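You operate a simulated robot arm through the tools that you are given. There is no shell and no other tool. Be economical: measure what you need, move in short steps, check, and stop when the job is done.

The job below is to be done with a simulated robot arm. You get a single attempt, and the scene is never put back.

TASK
Swing the heater into range and set it as the card for matt grey film says.
Fine: green distance lamp lit, then the column knob tight; power dial and two cassettes by the card, cassettes last.

It is judged by the outcome, as a careful person would: the job done as asked, and still so three seconds after it is handed in. It fails if anything else is knocked over, pushed out of place, dropped, spilled or broken.

THE ROBOT
A 6-joint arm with a two-finger parallel gripper on a trunk, on a base that drives. Base frame: it is fixed to the floor where the robot stands at the start and does not move with it; the origin is under the middle of the robot, x ahead of it, y to its left, z up. Units: m, rad, N and s.
Its first joint turns from -2.897 to 2.897 rad. Places, roughly: film card [2.75, 0, 0.5]; head frame [1.2, -0.2, 0.6]; heater arm [2, 0, 1.1]; heater arm knob [2.6, 0, 1.3]; heater column knob [2.8, 0, 1.1]; heater head [1.2, 0, 0.7]; heater main switch [2.5, -0.1, 0.8]; heater reset button [2.8, -0.1, 0.7]; heater tilt knob [0.8, -0.1, 0.7]. Payload 3.91 kg.
The TCP is the grasp point between the finger pads, 0.03 m short of the fingertips. In the tool frame z runs along the fingers and y along their closing line. The gripper opens to 0.11 m. The fingers are 0.02 m wide and 0.01 m thick; the gripper's body (0.048 by 0.112 m) begins 0.055 m behind the TCP.
Orientation is that of the tool frame in the base frame, as [roll, pitch, yaw] about the fixed x, y, z axes, in that order (R = Rz(yaw) Ry(pitch) Rx(roll)). With the fingers straight down and closing along the base's y, the tool's x points along the base's -x, its y along +y and its z along -z.

THE INTERFACE
- The arm moves only by the tool move_arm. Its argument "deltas" is text: rows parted by semicolons, each of 7 numbers parted by spaces: the shift along the base's x, y, z in units of 25 mm (1.0 is 25 mm), then the turn, a rotation vector about the base's x, y, z in units of 6 degrees (1.0 is 6 degrees), then the finger opening in m, from 0 to 0.11. In form: tx ty tz wx wy wz jaw; .... A call has 1 to 10 rows; each row shifts and turns the commanded pose from where the row before left it. A call with a number of a shift or a turn outside -1 to 1 is refused whole. Each row takes 0.2 s and may step no farther than 0.05 m and 0.15 rad from the row before; otherwise, or with a gripper value out of range, the whole call is refused. Where a pose cannot be reached the arm comes as near as it can. A force on the tool above 90 N (or 10 N above the force at the start of the call, whichever is more), or a blocked arm, ends the call early, and 0.2 s more pass. Each finger travels about 0.153 m/s and halts on what it meets, pressing with about 29 N; the grip force reading is that of the motor and also rises with nothing between the fingers. The clock runs only during rows and for 0.2 s after the last one: add rows that do not move to give the fingers time. It gives the time, the measured TCP pose, the force on the tool (base axes), the opening and the grip force at its end, in the units of the frame above (readings bear some noise), with the torque about the TCP (base axes, N m) and any sound that the robot's microphone picked up.
- Cameras (640 x 400 px; columns grow to the right, rows downward): "scene" is now at [0.2152, 0.1991, 1.3908]; the picture's right is [-0.39, -0.92, 0.00], its down [-0.33, 0.14, -0.93] and it looks along [0.86, -0.37, -0.36] (base axes); focal length 251 px, centre (320, 200). "wrist" rides on the gripper at [0.072, 0.017, -0.103] in the tool frame; the picture's right is [-0.23, 0.97, 0.00], its down [-0.76, -0.18, -0.62] and it looks along [-0.61, -0.14, 0.78] (tool axes); focal length 222 px, centre (320, 200). There is no depth. A picture from a camera that has moved, and an enlarged one, comes with that camera's place and axes in the base frame and with its lens.
- grab_frame(camera): a new picture of that camera. No time passes.
- drive_base(legs): drives the robot by 1 to 6 legs, each [ahead, turn to the left] in m and rad, along the robot's own axes; the way and the turn of a leg run together, so that a leg with both is an arc; at most 1.5 m and 3.142 rad a leg. The arm and the cameras ride along, it lands a little off, and it stops where it bumps. It gives what a move gives.
- head_to(pan, tilt): turns the head with the scene camera to pan (to the left, within 2.094 rad either way) and tilt (down, from -0.506 to 1.204), counted from straight ahead of the robot. It gives what a move gives.
- enlarge(camera, box): a new picture of the part [left, top, right, bottom] of that camera's present view, enlarged. No time passes.
- sign_off(): hands the job in; it is judged then, once.

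Work in short steps. Places have to be worked out from the pictures, the camera data and where the tool is seen: move nearer, look again, correct. Check each grasp and each placing, and mend what went wrong. You have 120 turns and 78 pictures in all, those below and enlarged ones among them. Open the gripper and draw the arm clear of the work before you hand the job in, unless the task says otherwise; then end with one line.

The tools are called after "Request:" as name(argument=value, ...) on one line, values as JSON. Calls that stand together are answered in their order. move_arm: Moves the arm, as the interface text tells. Its arguments: {"type":"object","properties":{"deltas":{"type":"string"}},"required":["deltas"]} The other tools are called the same way: drive_base (legs) drives the base; head_to (pan, tilt) turns the head that bears the scene camera; grab_frame (camera) takes a picture; enlarge (camera, box) takes an enlarged picture of a part of a camera's view; sign_off () hands the job in.

At the start:

```text
time_s: 0.0
tcp_pos: [0.5723, -0.1466, 1.3576]
tcp_rot: [3.141, 0.001, -3.141]
ft_force: [1.2, 0.9, -1.3]
ft_torque: [0.0, 0.02, 0.05]
width: 0.1102
gripper_force: 0.1
robot x, y, heading: [0.0029, -0.0013, 0.009]
head pan, tilt: [-0.405, 0.365]
```

scene: 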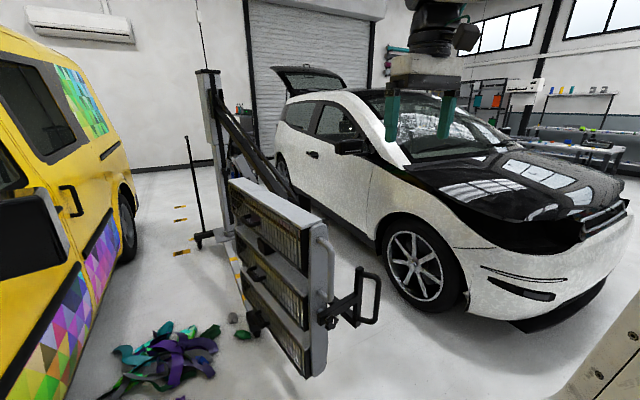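
wrist: 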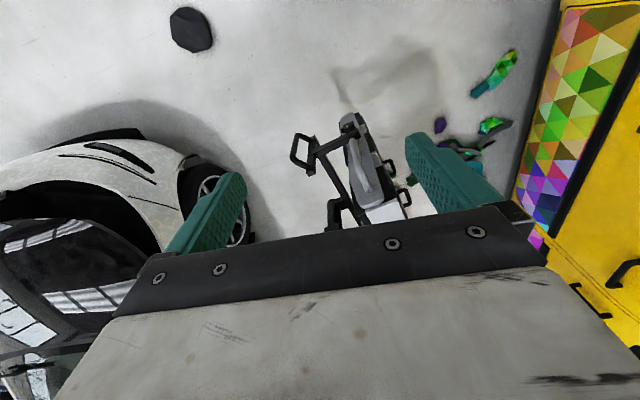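

The scene shows a heater head on a floor column between a yellow van and a white car. I'll enlarge the heater to see its parts.

Request:
enlarge(camera="scene", box=[170, 60, 410, 390])

Request:
enlarge(camera="scene", box=[170, 60, 290, 260])

```text
1.21 times, centred on (290, 225) of scene
camera zoom: at [0.2152, 0.1991, 1.3908], right [-0.39, -0.92, 0.0], down [-0.33, 0.14, -0.93], along [0.86, -0.37, -0.36], focal length 305 px, centre (356, 170)
```

zoom: 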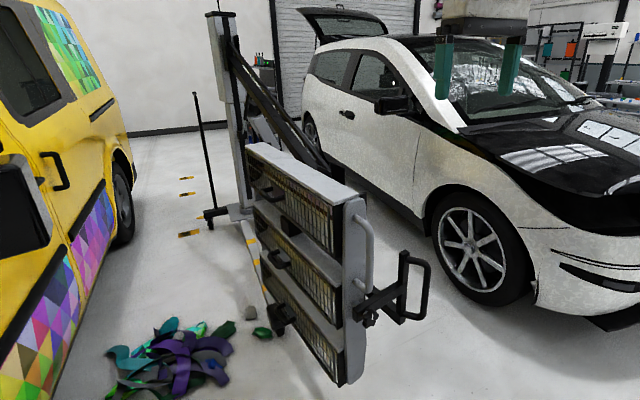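

```text
2.00 times, centred on (230, 160) of scene
camera zoom: at [0.2152, 0.1991, 1.3908], right [-0.39, -0.92, 0.0], down [-0.33, 0.14, -0.93], along [0.86, -0.37, -0.36], focal length 503 px, centre (500, 280)
```

zoom: 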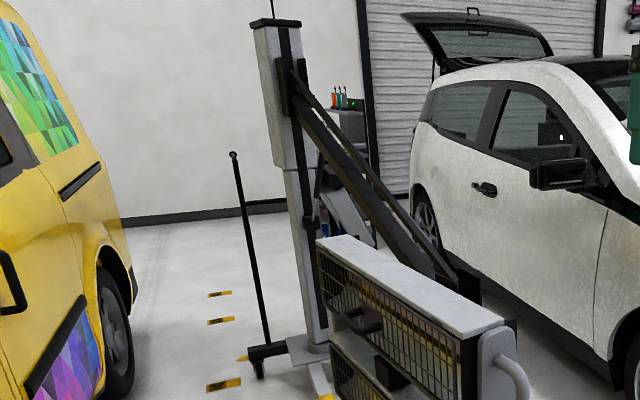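

I'll look more to the left and around to understand the van, the surroundings and the passage to the column.

Request:
head_to(pan=0.4, tilt=0.5)

Request:
grab_frame(camera="scene")

Request:
head_to(pan=-1.2, tilt=0.5)

Request:
grab_frame(camera="scene")

```text
time_s: 1.1
tcp_pos: [0.5719, -0.1467, 1.3575]
tcp_rot: [-3.141, 0.0, -3.141]
ft_force: [1.0, 0.8, 0.0]
ft_torque: [-0.02, 0.01, -0.01]
width: 0.11
gripper_force: 0.1
robot x, y, heading: [-0.0023, 0.0019, 0.001]
head pan, tilt: [0.4, 0.499]
```

```text
73 pictures are left
camera scene: at [0.2136, 0.2711, 1.3785], right [0.39, -0.92, 0.0], down [-0.44, -0.19, -0.88], along [0.81, 0.34, -0.48], focal length 251 px, centre (320, 200)
```

scene: 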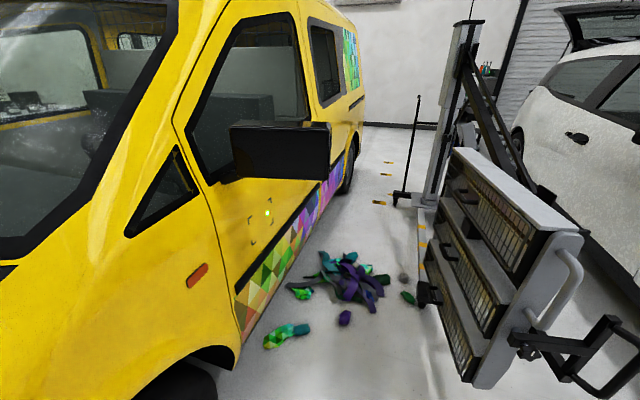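

```text
time_s: 2.8
tcp_pos: [0.5723, -0.1458, 1.3586]
tcp_rot: [-3.14, -0.001, -3.139]
ft_force: [0.5, -0.1, 0.2]
ft_torque: [-0.01, -0.01, 0.0]
width: 0.11
gripper_force: 0.1
robot x, y, heading: [-0.0011, -0.0017, 0.006]
head pan, tilt: [-1.201, 0.499]
```

```text
72 pictures are left
camera scene: at [0.1627, 0.151, 1.3785], right [-0.93, -0.36, 0.0], down [-0.17, 0.45, -0.88], along [0.32, -0.82, -0.48], focal length 251 px, centre (320, 200)
```

scene: 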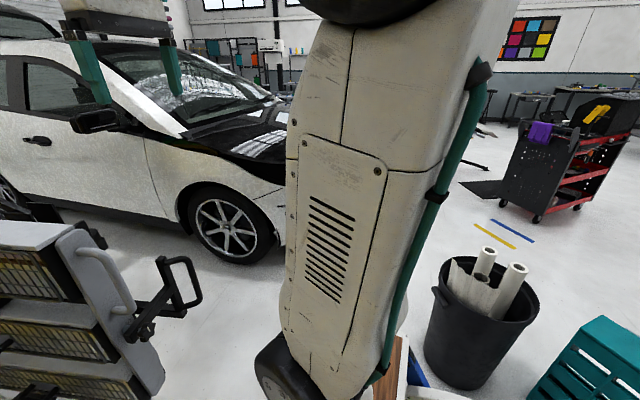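

The van door carries a square mark with a bright spot: likely the distance sensor's aim. I'll return the head and enlarge that, the head frame and the column.

Request:
head_to(pan=0.1, tilt=0.5)

Request:
enlarge(camera="scene", box=[280, 100, 460, 380])

Request:
enlarge(camera="scene", box=[120, 180, 240, 260])

```text
time_s: 4.3
tcp_pos: [0.5721, -0.1471, 1.3585]
tcp_rot: [-3.141, 0.0, -3.141]
ft_force: [0.4, 0.2, 0.1]
ft_torque: [0.03, -0.04, 0.02]
width: 0.1099
gripper_force: 0.1
robot x, y, heading: [-0.0003, -0.0024, -0.002]
head pan, tilt: [0.099, 0.499]
```

```text
1.43 times, centred on (370, 240) of scene
camera zoom: at [0.2203, 0.2447, 1.3785], right [0.1, -1.0, 0.0], down [-0.48, -0.05, -0.88], along [0.87, 0.09, -0.48], focal length 359 px, centre (249, 143)
```

zoom: 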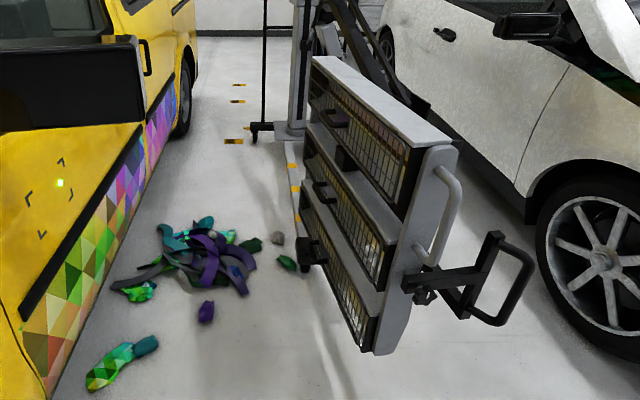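

```text
5.00 times, centred on (180, 220) of scene
camera zoom: at [0.2203, 0.2447, 1.3785], right [0.1, -1.0, 0.0], down [-0.48, -0.05, -0.88], along [0.87, 0.09, -0.48], focal length 1257 px, centre (1020, 100)
```

zoom: 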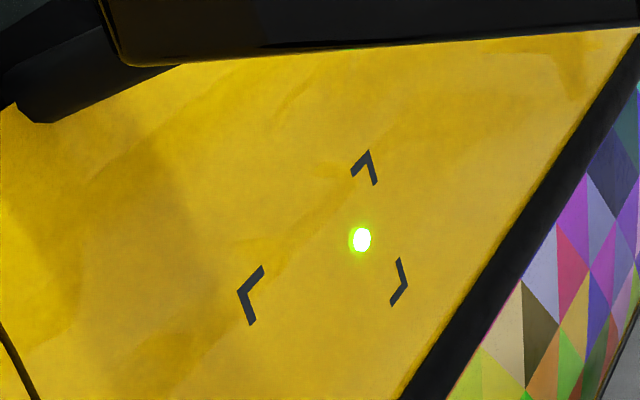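

The enlargements are optically sharp, so I can read details from afar. I'll look at the column, its card, and the head.

Request:
enlarge(camera="scene", box=[330, 0, 410, 100])

Request:
enlarge(camera="scene", box=[330, 90, 410, 190])

Request:
enlarge(camera="scene", box=[350, 170, 510, 300])

```text
4.00 times, centred on (370, 50) of scene
camera zoom: at [0.2203, 0.2447, 1.3785], right [0.1, -1.0, 0.0], down [-0.48, -0.05, -0.88], along [0.87, 0.09, -0.48], focal length 1006 px, centre (120, 800)
```

zoom: 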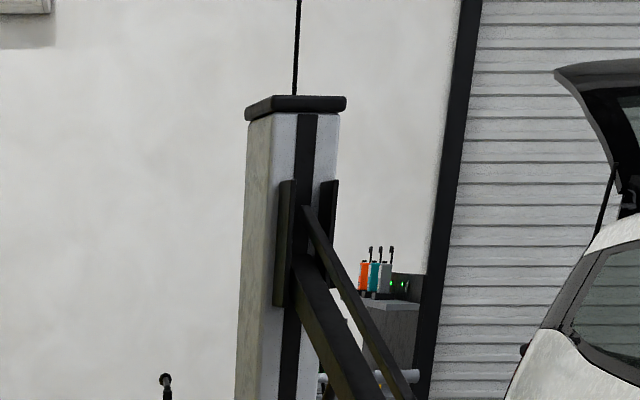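

```text
4.00 times, centred on (370, 140) of scene
camera zoom: at [0.2203, 0.2447, 1.3785], right [0.1, -1.0, 0.0], down [-0.48, -0.05, -0.88], along [0.87, 0.09, -0.48], focal length 1006 px, centre (120, 440)
```

zoom: 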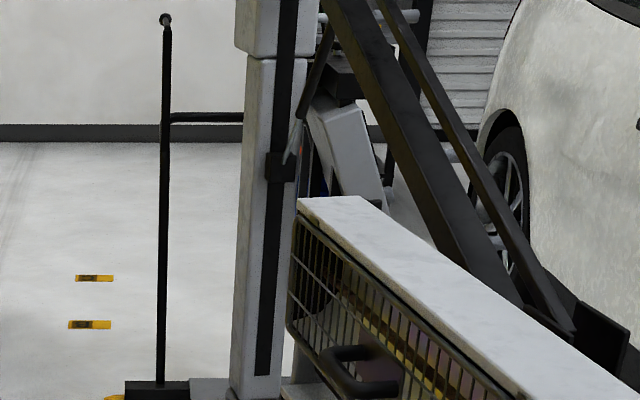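

```text
3.08 times, centred on (430, 235) of scene
camera zoom: at [0.2203, 0.2447, 1.3785], right [0.1, -1.0, 0.0], down [-0.48, -0.05, -0.88], along [0.87, 0.09, -0.48], focal length 774 px, centre (-18, 92)
```

zoom: 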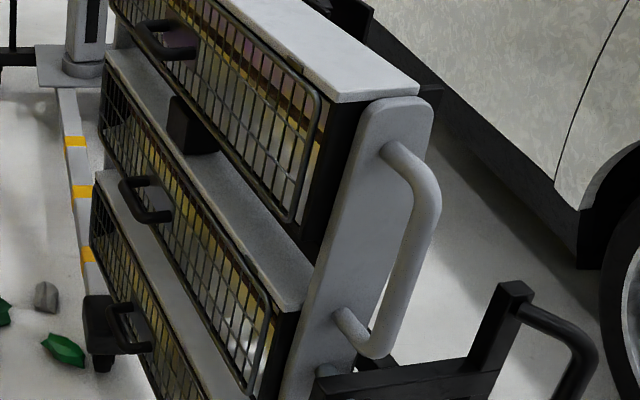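

The control box is on the column's far (-y) side, so I'll need to come in from the car side. I check the floor to my right first.

Request:
head_to(pan=-1.5, tilt=1.0)

Request:
grab_frame(camera="scene")

Request:
head_to(pan=-0.5, tilt=0.9)

Request:
grab_frame(camera="scene")

```text
time_s: 6.0
tcp_pos: [0.5719, -0.147, 1.3575]
tcp_rot: [3.141, 0.001, 3.141]
ft_force: [0.1, 0.9, 0.3]
ft_torque: [-0.03, 0.0, 0.01]
width: 0.1101
gripper_force: 0.1
robot x, y, heading: [0.0002, 0.002, 0.001]
head pan, tilt: [-1.499, 1.0]
```

```text
66 pictures are left
camera scene: at [0.1347, 0.1663, 1.3374], right [-1.0, -0.07, 0.0], down [-0.06, 0.84, -0.54], along [0.04, -0.54, -0.84], focal length 251 px, centre (320, 200)
```

scene: 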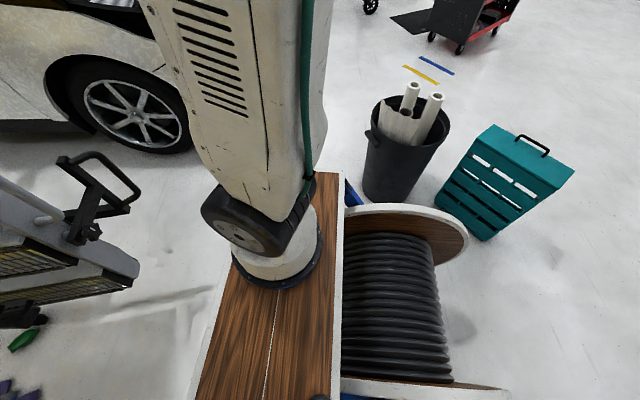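

```text
time_s: 7.2
tcp_pos: [0.5723, -0.147, 1.3582]
tcp_rot: [3.141, 0.0, 3.141]
ft_force: [0.1, -0.2, 0.3]
ft_torque: [-0.02, 0.02, 0.04]
width: 0.1101
gripper_force: 0.0
robot x, y, heading: [-0.0005, 0.0025, -0.002]
head pan, tilt: [-0.499, 0.901]
```

```text
65 pictures are left
camera scene: at [0.196, 0.1996, 1.3446], right [-0.48, -0.88, 0.0], down [-0.69, 0.38, -0.62], along [0.55, -0.3, -0.78], focal length 251 px, centre (320, 200)
```

scene: 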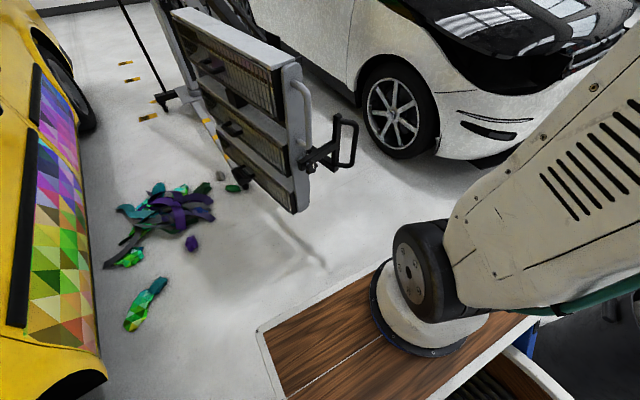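

The robot is a cart with the arm on it; the gap beside the car is narrow until the head is swung out. I'll shift sideways to y≈-0.5 to look along the passage at the control side.

Request:
drive_base(legs=[[0, -1.2], [0.5, 0], [0, 1.2]])

Request:
head_to(pan=0.1, tilt=0.4)

Request:
grab_frame(camera="scene")

```text
time_s: 15.6
tcp_pos: [0.6926, -0.754, 1.3577]
tcp_rot: [-3.141, 0.0, 2.893]
ft_force: [0.1, 0.0, 0.9]
ft_torque: [0.02, 0.02, -0.03]
width: 0.11
gripper_force: 0.0
robot x, y, heading: [0.1751, -0.4717, -0.25]
head pan, tilt: [-0.499, 0.901]
stopped in leg 3: the robot was blocked; the commanded pose is now the measured one
```

```text
time_s: 16.6
tcp_pos: [0.6911, -0.7544, 1.3585]
tcp_rot: [3.141, 0.0, 2.894]
ft_force: [-0.7, 0.7, -0.6]
ft_torque: [-0.03, 0.02, 0.03]
width: 0.11
gripper_force: 0.1
robot x, y, heading: [0.1701, -0.471, -0.245]
head pan, tilt: [0.099, 0.4]
```

```text
64 pictures are left
camera scene: at [0.4477, -0.2893, 1.3876], right [-0.15, -0.99, 0.0], down [-0.39, 0.06, -0.92], along [0.91, -0.14, -0.39], focal length 251 px, centre (320, 200)
```

scene: 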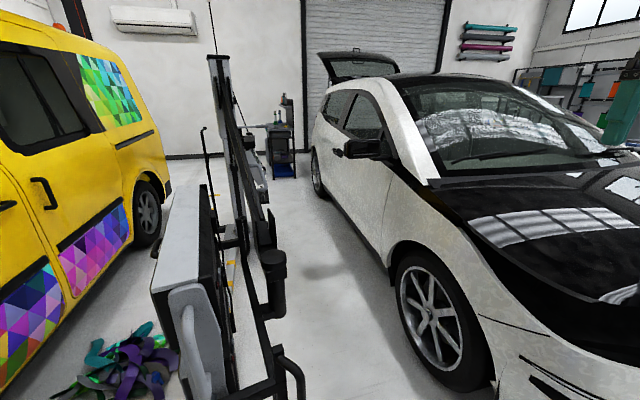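

The turn stopped on a contact; I look down at what's between the cart and the heater bracket.

Request:
head_to(pan=0.3, tilt=1.0)

Request:
grab_frame(camera="scene")

Request:
head_to(pan=-2.0, tilt=0.9)

Request:
grab_frame(camera="scene")

```text
time_s: 17.6
tcp_pos: [0.6918, -0.7551, 1.3574]
tcp_rot: [-3.141, 0.0, 2.893]
ft_force: [-0.5, 0.3, -0.2]
ft_torque: [0.01, -0.02, -0.01]
width: 0.11
gripper_force: 0.1
robot x, y, heading: [0.1745, -0.4736, -0.248]
head pan, tilt: [0.3, 1.0]
```

```text
63 pictures are left
camera scene: at [0.4257, -0.2719, 1.3374], right [0.05, -1.0, 0.0], down [-0.84, -0.04, -0.54], along [0.54, 0.03, -0.84], focal length 251 px, centre (320, 200)
```

scene: 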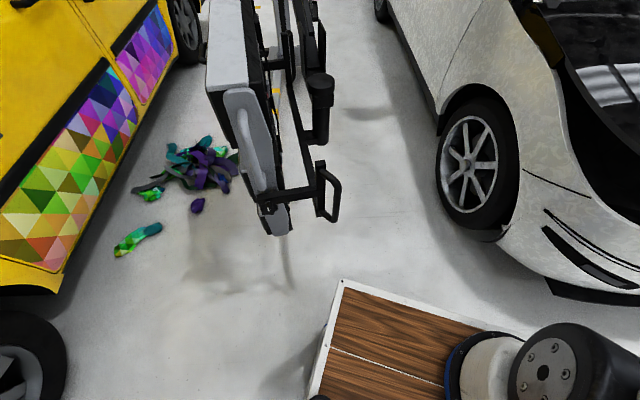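

```text
time_s: 19.7
tcp_pos: [0.6913, -0.7543, 1.3583]
tcp_rot: [-3.141, 0.0, 2.894]
ft_force: [-0.3, 0.2, 0.3]
ft_torque: [-0.01, -0.02, -0.01]
width: 0.11
gripper_force: 0.0
robot x, y, heading: [0.1746, -0.4699, -0.248]
head pan, tilt: [-2.0, 0.901]
```

```text
62 pictures are left
camera scene: at [0.3088, -0.3342, 1.3446], right [-0.78, 0.63, 0.0], down [0.49, 0.61, -0.62], along [-0.39, -0.48, -0.78], focal length 251 px, centre (320, 200)
```

scene: 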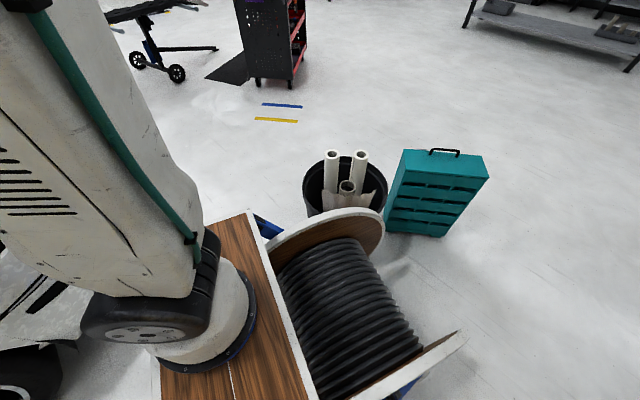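

The reel's rear corner just touched the bin during the turn (bin still upright). I'll go ahead a little, finish the turn, then look at the control side.

Request:
drive_base(legs=[[0.12, 0], [0, 0.25]])

Request:
head_to(pan=0.1, tilt=0.5)

Request:
grab_frame(camera="scene")

Request:
enlarge(camera="scene", box=[190, 40, 310, 160])

```text
time_s: 21.8
tcp_pos: [0.8591, -0.6491, 1.3566]
tcp_rot: [3.141, 0.001, 3.139]
ft_force: [0.3, -0.1, 0.9]
ft_torque: [0.01, 0.02, 0.01]
width: 0.11
gripper_force: 0.0
robot x, y, heading: [0.2912, -0.4941, -0.004]
head pan, tilt: [-2.0, 0.901]
```

```text
time_s: 23.8
tcp_pos: [0.8602, -0.6491, 1.3584]
tcp_rot: [-3.141, -0.001, 3.14]
ft_force: [1.0, -0.5, 0.5]
ft_torque: [-0.02, 0.01, 0.01]
width: 0.1102
gripper_force: 0.0
robot x, y, heading: [0.2895, -0.4942, -0.002]
head pan, tilt: [0.099, 0.499]
```

```text
61 pictures are left
camera scene: at [0.5085, -0.248, 1.3785], right [0.1, -1.0, 0.0], down [-0.48, -0.05, -0.88], along [0.87, 0.09, -0.48], focal length 251 px, centre (320, 200)
```

scene: 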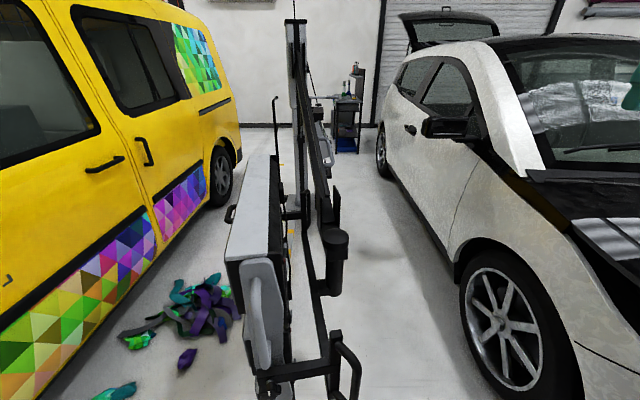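

```text
3.33 times, centred on (250, 100) of scene
camera zoom: at [0.5085, -0.248, 1.3785], right [0.1, -1.0, 0.0], down [-0.48, -0.05, -0.88], along [0.87, 0.09, -0.48], focal length 838 px, centre (553, 533)
```

zoom: 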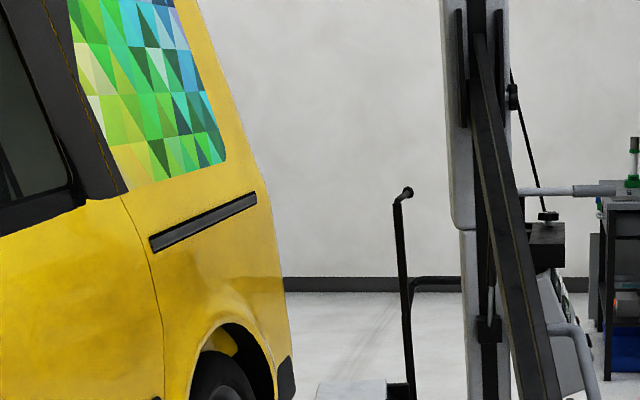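

Now enlarge the column itself.

Request:
enlarge(camera="scene", box=[285, 60, 365, 110])

Request:
enlarge(camera="scene", box=[290, 105, 370, 180])

Request:
enlarge(camera="scene", box=[210, 180, 380, 400])

```text
8.00 times, centred on (325, 85) of scene
camera zoom: at [0.5085, -0.248, 1.3785], right [0.1, -1.0, 0.0], down [-0.48, -0.05, -0.88], along [0.87, 0.09, -0.48], focal length 2011 px, centre (280, 1120)
```

zoom: 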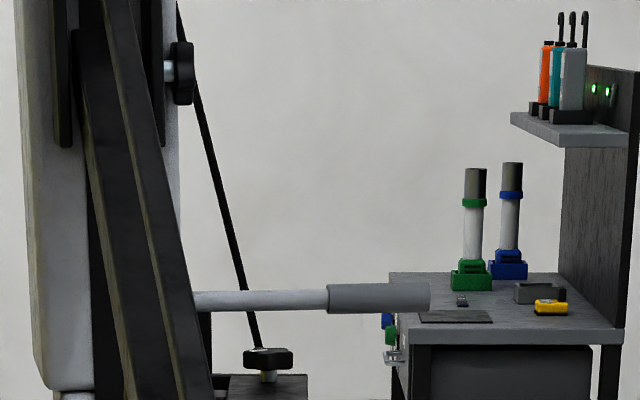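

```text
5.33 times, centred on (330, 142) of scene
camera zoom: at [0.5085, -0.248, 1.3785], right [0.1, -1.0, 0.0], down [-0.48, -0.05, -0.88], along [0.87, 0.09, -0.48], focal length 1341 px, centre (267, 507)
```

zoom: 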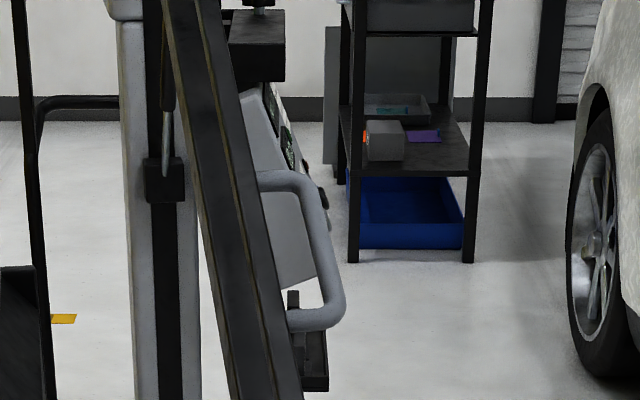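

```text
1.82 times, centred on (295, 290) of scene
camera zoom: at [0.5085, -0.248, 1.3785], right [0.1, -1.0, 0.0], down [-0.48, -0.05, -0.88], along [0.87, 0.09, -0.48], focal length 457 px, centre (366, 36)
```

zoom: 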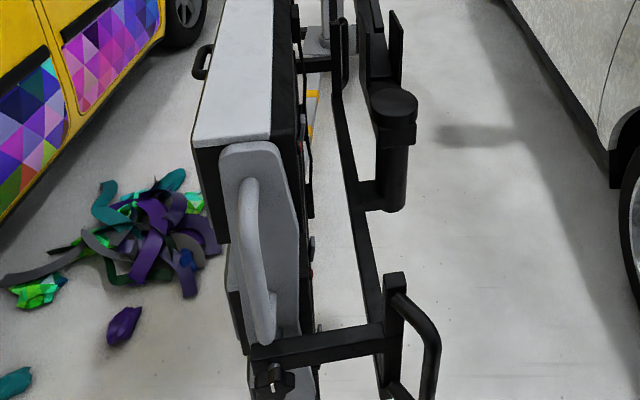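

I see the column knob (vertical axis, on a black block), control panel on the -y side, and the head hung from a vertical sleeve at about [1.16, -0.24]. To see the lamps on the head's back, I turn the wrist camera toward +y.

Request:
move_arm(deltas="0.5 0 0 0 0 1 0.11;0.5 0 0 0 0 1 0.11;0.5 0 0 0 0 1 0.11;0.5 0 0 0 0 1 0.11;0.5 0 0 0 0 1 0.11;0.5 0 0 0 0 1 0.11;0.5 0 0 0 0 1 0.11;0.5 0 0 0 0 1 0.11;0.5 0 0 0 0 1 0.11;0 0 0 0 0 1 0.11")

Request:
move_arm(deltas="0 0 -0.5 0 0 1 0.11;0 0 -0.5 0 0 1 0.11;0 0 -0.5 0 0 1 0.11;0 0 -0.5 0 0 1 0.11;0 0 -0.5 0 0 1 0.11")

Request:
grab_frame(camera="wrist")

```text
time_s: 26.0
tcp_pos: [0.9728, -0.6501, 1.3588]
tcp_rot: [-3.141, 0.001, -2.095]
ft_force: [-0.3, -0.3, -0.4]
ft_torque: [0.02, 0.0, 0.0]
width: 0.1099
gripper_force: 0.1
robot x, y, heading: [0.2882, -0.4943, -0.003]
head pan, tilt: [0.099, 0.499]
```

```text
time_s: 27.2
tcp_pos: [0.9715, -0.6495, 1.2946]
tcp_rot: [3.142, 0.0, -1.572]
ft_force: [0.0, 0.4, -0.4]
ft_torque: [-0.03, -0.01, 0.0]
width: 0.1096
gripper_force: 0.1
robot x, y, heading: [0.2872, -0.4948, 0.002]
head pan, tilt: [0.099, 0.499]
```

```text
56 pictures are left
camera wrist: at [0.9557, -0.7211, 1.3981], right [-0.97, 0.23, 0.0], down [0.18, 0.76, 0.62], along [0.14, 0.61, -0.78], focal length 222 px, centre (320, 200)
```

wrist: 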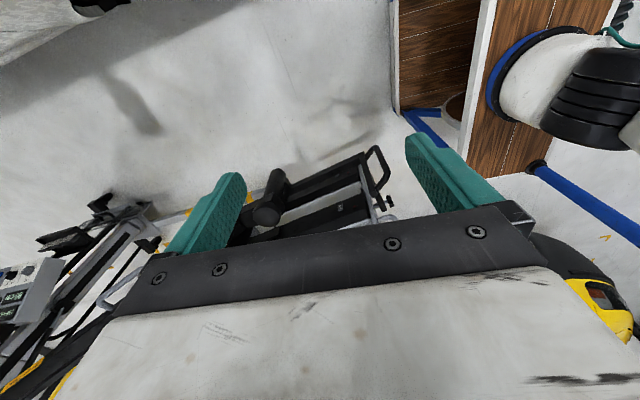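

The hand blocks the view; I tilt the tool by ~48° towards +y so the head's back falls into the free upper part of the picture.

Request:
move_arm(deltas="0.4 0 -0.4 1 0 0 0.11;0.4 0 -0.4 1 0 0 0.11;0.4 0 -0.4 1 0 0 0.11;0.4 0 -0.4 1 0 0 0.11;0.4 0 -0.4 1 0 0 0.11;0 0 -0.4 1 0 0 0.11;0 0 -0.4 1 0 0 0.11;0 0 -0.4 1 0 0 0.11")

Request:
grab_frame(camera="wrist")

```text
time_s: 29.0
tcp_pos: [1.0218, -0.6495, 1.2156]
tcp_rot: [3.139, 0.839, -1.575]
ft_force: [-0.6, -0.2, 1.1]
ft_torque: [-0.01, 0.0, -0.04]
width: 0.11
gripper_force: 0.0
robot x, y, heading: [0.2848, -0.4941, -0.004]
head pan, tilt: [0.099, 0.499]
```

```text
55 pictures are left
camera wrist: at [1.006, -0.7748, 1.231], right [-0.97, 0.15, 0.17], down [0.18, 0.04, 0.98], along [0.14, 0.99, -0.07], focal length 222 px, centre (320, 200)
```

wrist: 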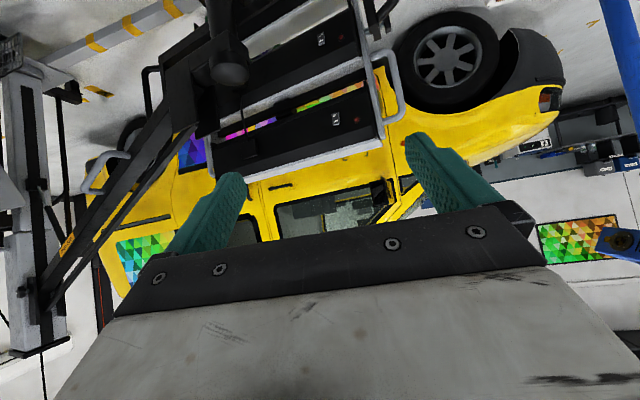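

Very good (picture upside-down). The back of the head shows cassette switches and lamps; I enlarge those and the column.

Request:
enlarge(camera="wrist", box=[230, 0, 410, 160])

Request:
enlarge(camera="wrist", box=[0, 20, 130, 130])

```text
2.50 times, centred on (320, 80) of wrist
camera zoom: at [1.006, -0.7748, 1.231], right [-0.97, 0.15, 0.17], down [0.18, 0.04, 0.98], along [0.14, 0.99, -0.07], focal length 555 px, centre (320, 500)
```

zoom: 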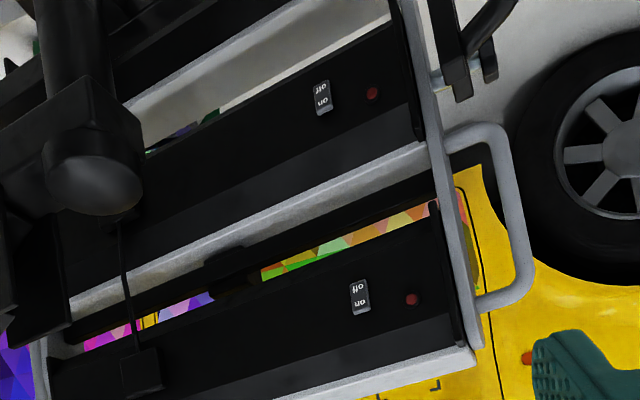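

```text
3.64 times, centred on (65, 75) of wrist
camera zoom: at [1.006, -0.7748, 1.231], right [-0.97, 0.15, 0.17], down [0.18, 0.04, 0.98], along [0.14, 0.99, -0.07], focal length 808 px, centre (1247, 654)
```

zoom: 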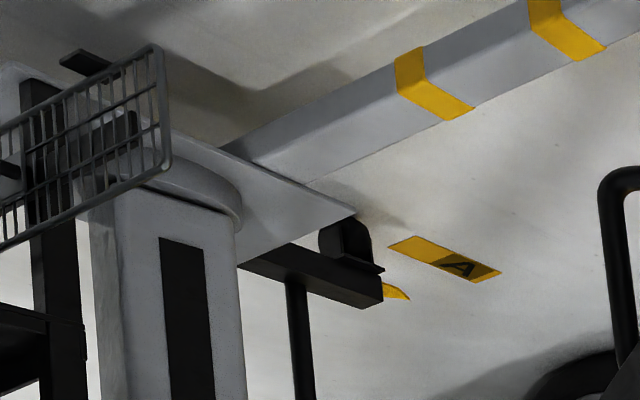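

The cassettes each have an on/off rocker and lamp on the back. Next I turn the wrist camera toward the column's control panel.

Request:
move_arm(deltas="0.4 -0.4 0 0 0 -1 0.11;0.4 -0.4 0 0 0 -1 0.11;0.4 -0.4 0 0 0 -1 0.11;0.4 -0.4 0 0 0 -1 0.11;0.4 -0.4 0 0 0 -1 0.11;0.4 -0.4 0 0 0 -1 0.11;0.4 -0.4 0 0 0 -1 0.11;0.4 -0.4 0 0 0 -1 0.11")

Request:
grab_frame(camera="wrist")

```text
time_s: 30.8
tcp_pos: [1.1022, -0.7302, 1.2159]
tcp_rot: [3.138, 0.838, -2.415]
ft_force: [-0.1, 0.9, 0.1]
ft_torque: [0.02, 0.0, 0.02]
width: 0.1098
gripper_force: 0.2
robot x, y, heading: [0.2872, -0.4926, -0.003]
head pan, tilt: [0.099, 0.499]
```

```text
52 pictures are left
camera wrist: at [0.9987, -0.8, 1.2309], right [-0.54, 0.83, 0.17], down [0.15, -0.1, 0.98], along [0.83, 0.55, -0.07], focal length 222 px, centre (320, 200)
```

wrist: 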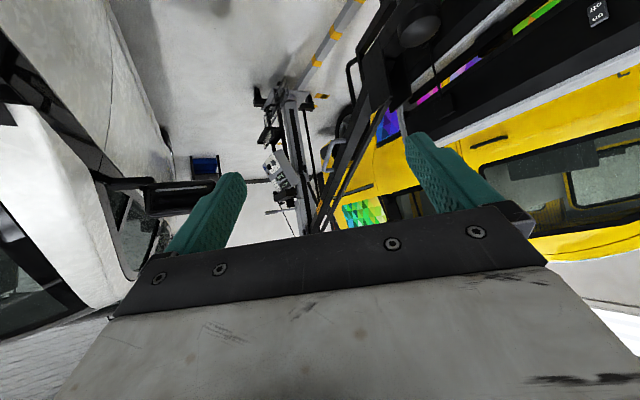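

The column with its panel is visible; enlarge strongly.

Request:
enlarge(camera="wrist", box=[240, 80, 320, 210])

Request:
enlarge(camera="wrist", box=[252, 135, 302, 195])

```text
3.08 times, centred on (280, 145) of wrist
camera zoom: at [0.9987, -0.8, 1.2309], right [-0.54, 0.83, 0.17], down [0.15, -0.1, 0.98], along [0.83, 0.55, -0.07], focal length 684 px, centre (443, 369)
```

zoom: 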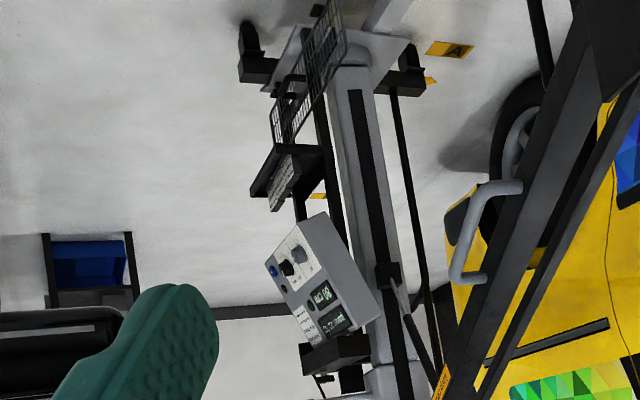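

```text
6.67 times, centred on (277, 165) of wrist
camera zoom: at [0.9987, -0.8, 1.2309], right [-0.54, 0.83, 0.17], down [0.15, -0.1, 0.98], along [0.83, 0.55, -0.07], focal length 1481 px, centre (607, 433)
```

zoom: 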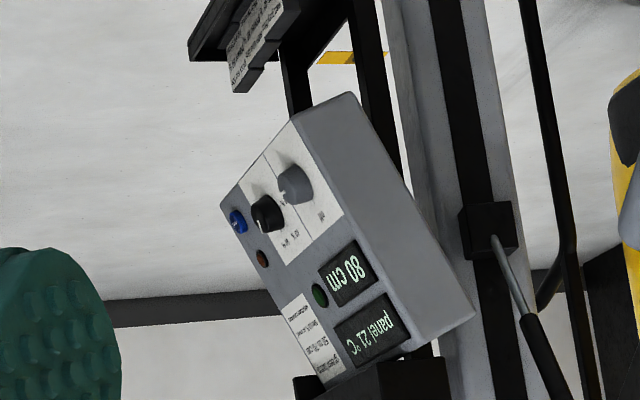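

The panel shows a distance readout ("80 cm"?) with lamps, a legend and cards below. Zoom on both.

Request:
enlarge(camera="wrist", box=[266, 158, 290, 194])

Request:
enlarge(camera="wrist", box=[262, 132, 282, 148])

```text
11.11 times, centred on (278, 176) of wrist
camera zoom: at [0.9987, -0.8, 1.2309], right [-0.54, 0.83, 0.17], down [0.15, -0.1, 0.98], along [0.83, 0.55, -0.07], focal length 2468 px, centre (787, 467)
```

zoom: 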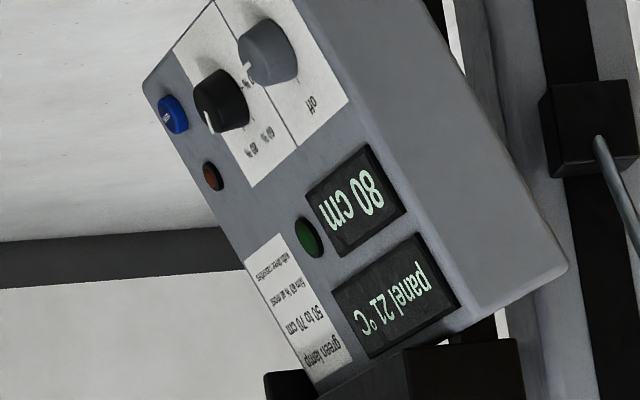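

```text
16.00 times, centred on (272, 140) of wrist
camera zoom: at [0.9987, -0.8, 1.2309], right [-0.54, 0.83, 0.17], down [0.15, -0.1, 0.98], along [0.83, 0.55, -0.07], focal length 3554 px, centre (1088, 1160)
```

zoom: 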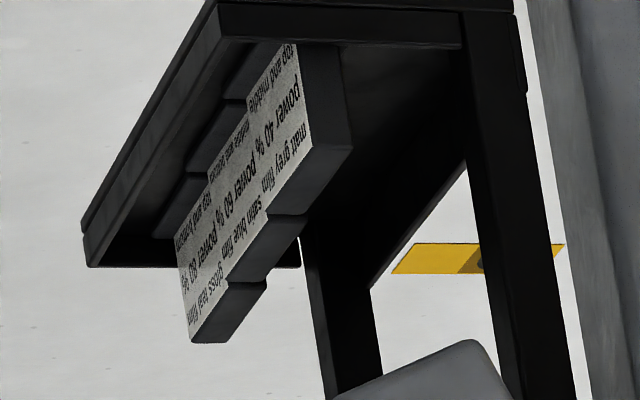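

Card read: matt grey film → power 40 %, cassettes top and middle; green lamp at 50–70 cm, display now 80 cm. So I must swing about 20 cm toward the van. The black U-handle on the yoke seems a good grip; I look at it closely.

Request:
head_to(pan=0.0, tilt=0.9)

Request:
enlarge(camera="scene", box=[220, 60, 420, 240])

Request:
move_arm(deltas="-0.8 0.2 0 0 0 1 0.11;-0.8 0.2 0 0 0 1 0.11;-0.8 0.2 0 0 0 1 0.11;-0.8 0.2 0 0 0 1 0.11;-0.8 0 0 0 0 1 0.11;-0.8 0 0 0 0 1 0.11;-0.8 0 0 0 0 1 0.11;-0.8 0 0 0 0 1 0.11")

Request:
grab_frame(camera="wrist")

```text
time_s: 31.7
tcp_pos: [1.103, -0.7298, 1.2143]
tcp_rot: [3.137, 0.836, -2.413]
ft_force: [-0.3, -0.2, 0.0]
ft_torque: [-0.05, 0.01, 0.02]
width: 0.1103
gripper_force: 0.1
robot x, y, heading: [0.2877, -0.4916, 0.002]
head pan, tilt: [0.0, 0.901]
```

```text
2.22 times, centred on (320, 150) of scene
camera zoom: at [0.4935, -0.257, 1.3447], right [0.0, -1.0, 0.0], down [-0.78, 0.0, -0.62], along [0.62, 0.0, -0.78], focal length 559 px, centre (320, 311)
```

zoom: 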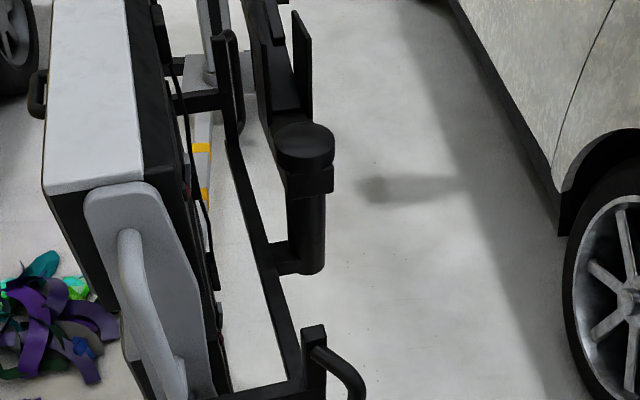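

```text
time_s: 33.5
tcp_pos: [0.9422, -0.7085, 1.2154]
tcp_rot: [3.138, 0.839, -1.576]
ft_force: [0.0, 0.5, 0.5]
ft_torque: [0.02, -0.01, -0.01]
width: 0.1098
gripper_force: 0.0
robot x, y, heading: [0.2849, -0.4951, -0.0]
head pan, tilt: [0.0, 0.901]
```

```text
46 pictures are left
camera wrist: at [0.9254, -0.8335, 1.2312], right [-0.97, 0.15, 0.17], down [0.18, 0.05, 0.98], along [0.14, 0.99, -0.07], focal length 222 px, centre (320, 200)
```

wrist: 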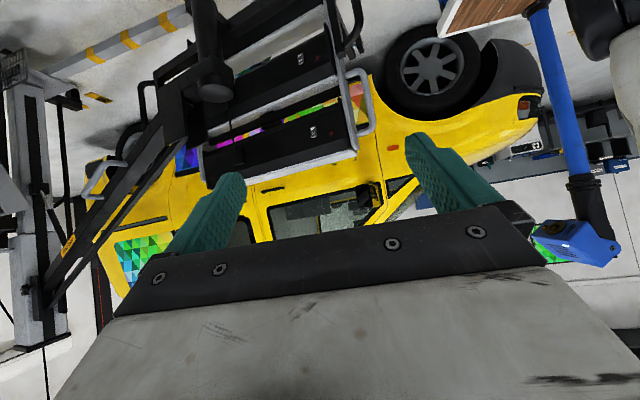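

I'll push the head by the vertical sleeve's cap (at about [1.26, -0.23, 0.80]) with closed fingers from the car side. Untilt the tool, close, and drive 0.1 m ahead for reach.

Request:
move_arm(deltas="0.3 0.6 0 -1 0 0 0;0.3 0.6 0 -1 0 0 0;0.3 0.6 0 -1 0 0 0;0.3 0.6 0 -1 0 0 0;0.3 0.6 0 -1 0 0 0;0.3 0.6 0 -1 0 0 0;0.3 0.6 0 -1 0 0 0;0.3 0.6 0 -1 0 0 0")

Request:
drive_base(legs=[[0.1, 0]])

Request:
head_to(pan=0.0, tilt=0.8)

Request:
grab_frame(camera="scene")

```text
time_s: 35.3
tcp_pos: [1.0031, -0.5892, 1.2149]
tcp_rot: [-3.141, -0.001, -1.575]
ft_force: [0.6, 0.0, 0.1]
ft_torque: [0.04, -0.02, -0.04]
width: 0.0
gripper_force: 29.4
robot x, y, heading: [0.2859, -0.4922, -0.004]
head pan, tilt: [0.0, 0.901]
```

```text
time_s: 36.4
tcp_pos: [1.1024, -0.5881, 1.2147]
tcp_rot: [3.141, -0.001, -1.572]
ft_force: [-0.3, 0.1, 0.7]
ft_torque: [0.0, 0.0, 0.01]
width: 0.0
gripper_force: 29.6
robot x, y, heading: [0.3876, -0.4904, 0.002]
head pan, tilt: [0.0, 0.901]
```

```text
time_s: 37.1
tcp_pos: [1.1022, -0.5881, 1.2149]
tcp_rot: [-3.141, -0.001, -1.571]
ft_force: [-0.2, -0.3, -0.3]
ft_torque: [0.0, -0.01, 0.01]
width: 0.0
gripper_force: 29.1
robot x, y, heading: [0.3875, -0.4914, 0.002]
head pan, tilt: [0.0, 0.799]
```

```text
45 pictures are left
camera scene: at [0.5976, -0.2568, 1.3525], right [0.0, -1.0, 0.0], down [-0.72, 0.0, -0.7], along [0.7, 0.0, -0.72], focal length 251 px, centre (320, 200)
```

scene: 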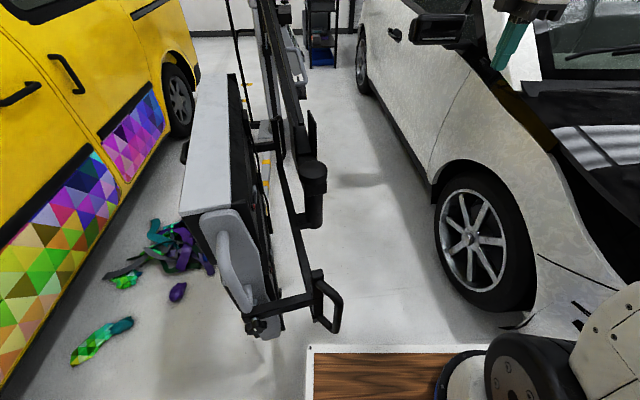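

Cap confirmed at about [1.27, -0.23, 0.80]. Move to [1.25, -0.40] and lower beside it.

Request:
move_arm(deltas="0.75 0.9 0 0 0 0 0;0.75 0.9 0 0 0 0 0;0.75 0.9 0 0 0 0 0;0.75 0.9 0 0 0 0 0;0.75 0.9 0 0 0 0 0;0.75 0.9 0 0 0 0 0;0.75 0.9 0 0 0 0 0;0.75 0.9 0 0 0 0 0")

Request:
move_arm(deltas="0 0 -1 0 0 0 0;0 0 -1 0 0 0 0;0 0 -1 0 0 0 0;0 0 -1 0 0 0 0;0 0 -1 0 0 0 0;0 0 -1 0 0 0 0;0 0 -1 0 0 0 0;0 0 -1 0 0 0 0;0 0 -1 0 0 0 0")

Request:
move_arm(deltas="0 0 -1 0 0 0 0;0 0 -1 0 0 0 0;0 0 -1 0 0 0 0;0 0 -1 0 0 0 0;0 0 -1 0 0 0 0;0 0 -1 0 0 0 0;0 0 -1 0 0 0 0;0 0 -1 0 0 0 0;0 0 -1 0 0 0 0")

Request:
enlarge(camera="scene", box=[220, 60, 420, 240])

```text
time_s: 38.9
tcp_pos: [1.253, -0.409, 1.2165]
tcp_rot: [3.14, -0.002, -1.571]
ft_force: [-0.3, -0.5, 0.2]
ft_torque: [0.03, 0.01, -0.01]
width: 0.0001
gripper_force: 28.8
robot x, y, heading: [0.3872, -0.494, -0.004]
head pan, tilt: [0.0, 0.799]
```

```text
time_s: 40.9
tcp_pos: [1.2524, -0.4097, 0.9892]
tcp_rot: [-3.139, 0.0, -1.573]
ft_force: [-1.0, -0.1, 0.3]
ft_torque: [0.01, -0.05, 0.0]
width: 0.0
gripper_force: 29.4
robot x, y, heading: [0.3853, -0.4938, -0.004]
head pan, tilt: [0.0, 0.799]
```

```text
time_s: 42.9
tcp_pos: [1.2531, -0.4096, 0.7664]
tcp_rot: [-3.141, 0.001, -1.575]
ft_force: [0.2, -0.3, -0.7]
ft_torque: [-0.03, -0.01, 0.01]
width: 0.0
gripper_force: 29.4
robot x, y, heading: [0.3865, -0.4928, -0.001]
head pan, tilt: [0.0, 0.799]
```

```text
2.22 times, centred on (320, 150) of scene
camera zoom: at [0.5974, -0.2568, 1.3525], right [0.0, -1.0, 0.0], down [-0.72, 0.0, -0.7], along [0.7, 0.0, -0.72], focal length 559 px, centre (320, 311)
```

zoom: 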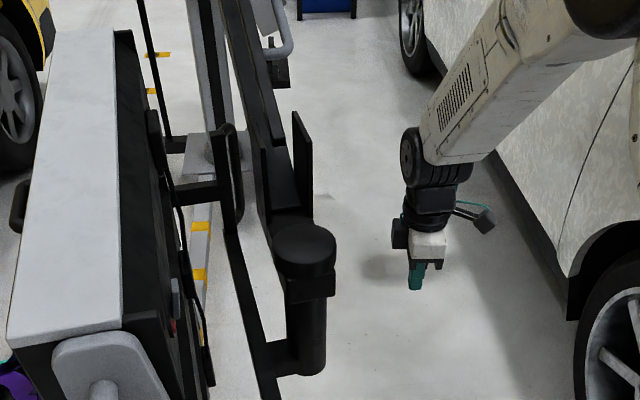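

Fingers are beside the cap, ~0.11 m off. Approach and begin to push gently.

Request:
move_arm(deltas="0 0.7 0 0 0 0 0;0 0.7 0 0 0 0 0;0 0.7 0 0 0 0 0;0 0.7 0 0 0 0 0;0 0.7 0 0 0 0 0;0 0.5 0 0 0 0 0;0 0.5 0 0 0 0 0;0 0.5 0 0 0 0 0;0 0.5 0 0 0 0 0;0 0.5 0 0 0 0 0")

Request:
enlarge(camera="scene", box=[220, 60, 420, 240])

```text
time_s: 45.1
tcp_pos: [1.2528, -0.2578, 0.7665]
tcp_rot: [-3.141, 0.0, -1.572]
ft_force: [0.3, 0.0, 0.5]
ft_torque: [0.0, 0.01, 0.0]
width: 0.0
gripper_force: 28.9
robot x, y, heading: [0.3853, -0.4933, 0.003]
head pan, tilt: [0.0, 0.799]
```

```text
2.22 times, centred on (320, 150) of scene
camera zoom: at [0.5977, -0.2567, 1.3525], right [0.0, -1.0, 0.0], down [-0.72, 0.0, -0.7], along [0.7, 0.0, -0.72], focal length 559 px, centre (320, 311)
```

zoom: 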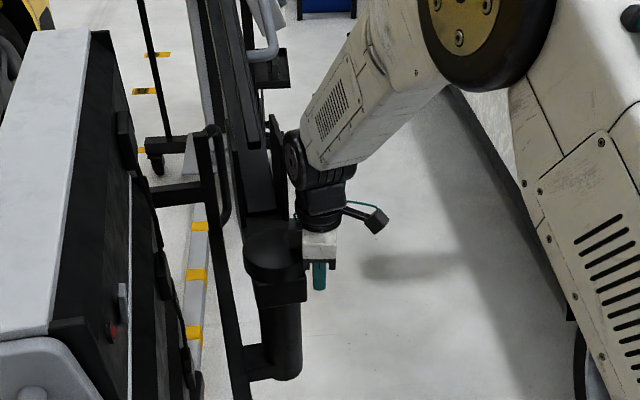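

The head swings easily: cap now at y≈-0.19. Continue slowly.

Request:
move_arm(deltas="-0.05 0.4 0 0 0 0 0;-0.05 0.4 0 0 0 0 0;-0.05 0.4 0 0 0 0 0;-0.05 0.4 0 0 0 0 0;-0.05 0.4 0 0 0 0 0;-0.05 0.4 0 0 0 0 0;-0.05 0.4 0 0 0 0 0;-0.05 0.4 0 0 0 0 0;-0.05 0.4 0 0 0 0 0;-0.05 0.3 0 0 0 0 0")

Request:
move_arm(deltas="0 0.3 0 0 0 0 0;0 0.3 0 0 0 0 0;0 0.2 0 0 0 0 0;0 0.2 0 0 0 0 0;0 0.2 0 0 0 0 0;0 0.1 0 0 0 0 0")

Request:
grab_frame(camera="scene")

```text
time_s: 47.3
tcp_pos: [1.2403, -0.1598, 0.7658]
tcp_rot: [-3.141, -0.001, -1.572]
ft_force: [0.1, 0.5, -0.3]
ft_torque: [-0.02, 0.05, -0.02]
width: 0.0001
gripper_force: 29.2
robot x, y, heading: [0.3875, -0.4924, 0.001]
head pan, tilt: [0.0, 0.799]
```

```text
time_s: 48.7
tcp_pos: [1.2395, -0.1276, 0.7658]
tcp_rot: [3.14, 0.0, -1.573]
ft_force: [0.0, -0.5, 0.5]
ft_torque: [0.01, 0.05, 0.02]
width: 0.0001
gripper_force: 28.9
robot x, y, heading: [0.3846, -0.4925, -0.004]
head pan, tilt: [0.0, 0.799]
```

```text
42 pictures are left
camera scene: at [0.5977, -0.2567, 1.3525], right [0.0, -1.0, 0.0], down [-0.72, 0.0, -0.7], along [0.7, 0.0, -0.72], focal length 251 px, centre (320, 200)
```

scene: 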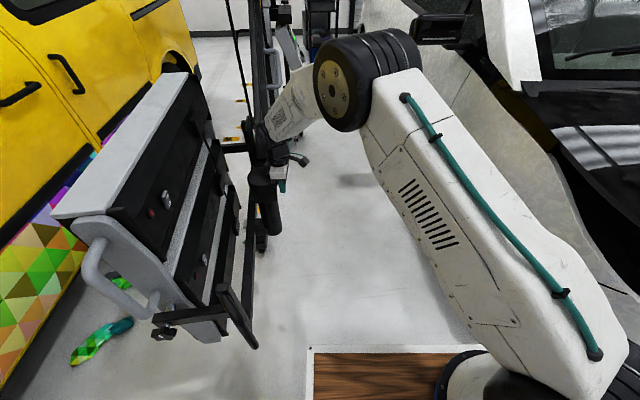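

Cap now at y≈-0.06, moved ~0.17 m. I withdraw and turn the wrist camera to the panel for the readout.

Request:
move_arm(deltas="0 -1 0 0 0 0 0;0 -1 0 0 0 0 0;0 -1 0 0 0 0 0;0 -1 0 0 0 0 0;0 -1 1 0 0 0 0;0 -1 1 0 0 0 0;0 -1 1 0 0 0 0;0 -1 1 0 0 0 0;0 -1 1 0 0 0 0;0 -1 1 0 0 0 0")

Request:
move_arm(deltas="-0.2 -0.8 1 1 0 0 0.11;-0.2 -0.8 1 1 0 0 0.11;-0.2 -0.8 1 1 0 0 0.11;-0.2 -0.8 1 1 0 0 0.11;-0.2 -0.8 1 1 0 0 0.11;-0.2 -0.8 1 1 0 0 0.11;0 -0.8 1 1 0 0 0.11;0 -0.8 1 1 0 0 0.11;0 -0.8 1 0 0 -1 0.11;0 -0.8 1 0 0 -1 0.11")

Request:
move_arm(deltas="0 -0.5 0 0 0 -1 0.11;0 -0.5 0 0 0 -1 0.11;0 -0.5 0 0 0 -1 0.11;0 -0.5 0 0 0 -1 0.11;0 -0.5 0 0 0 -1 0.11;0 -0.5 0 0 0 -1 0.11")

Request:
grab_frame(camera="wrist")

```text
time_s: 50.9
tcp_pos: [1.2398, -0.3801, 0.9172]
tcp_rot: [3.141, 0.0, -1.573]
ft_force: [0.5, -0.9, -0.6]
ft_torque: [-0.01, 0.01, -0.02]
width: 0.0001
gripper_force: 29.2
robot x, y, heading: [0.3865, -0.4923, -0.002]
head pan, tilt: [0.0, 0.799]
```

```text
time_s: 53.1
tcp_pos: [1.2086, -0.5789, 1.1658]
tcp_rot: [3.138, 0.839, -1.783]
ft_force: [-0.2, 0.4, -0.7]
ft_torque: [0.01, 0.04, 0.0]
width: 0.1103
gripper_force: 0.0
robot x, y, heading: [0.3879, -0.4949, 0.001]
head pan, tilt: [0.0, 0.799]
```

```text
time_s: 54.5
tcp_pos: [1.211, -0.652, 1.165]
tcp_rot: [3.14, 0.837, -2.412]
ft_force: [-0.4, 0.3, 0.4]
ft_torque: [0.05, 0.03, -0.01]
width: 0.1101
gripper_force: 0.0
robot x, y, heading: [0.3831, -0.4912, 0.003]
head pan, tilt: [0.0, 0.799]
```

```text
41 pictures are left
camera wrist: at [1.1067, -0.7235, 1.181], right [-0.54, 0.83, 0.17], down [0.15, -0.1, 0.98], along [0.83, 0.55, -0.07], focal length 222 px, centre (320, 200)
```

wrist: 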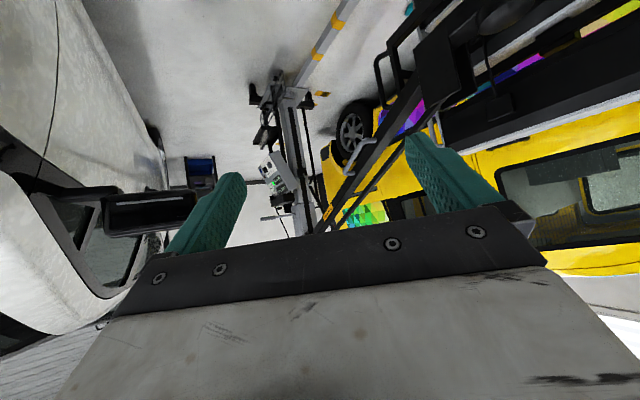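

Request:
enlarge(camera="wrist", box=[255, 145, 303, 220])

```text
5.33 times, centred on (279, 182) of wrist
camera zoom: at [1.1067, -0.7235, 1.181], right [-0.54, 0.83, 0.17], down [0.15, -0.1, 0.98], along [0.83, 0.55, -0.07], focal length 1185 px, centre (539, 293)
```

zoom: 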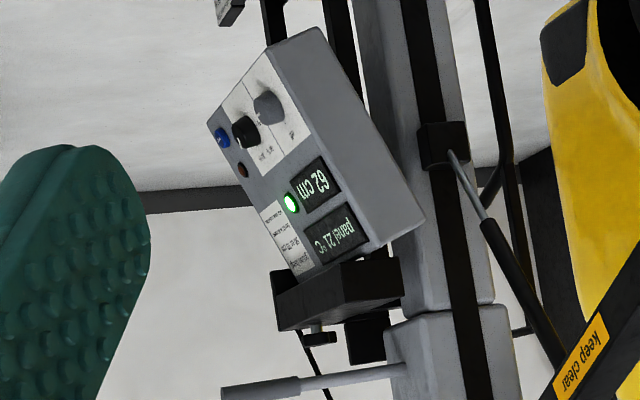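

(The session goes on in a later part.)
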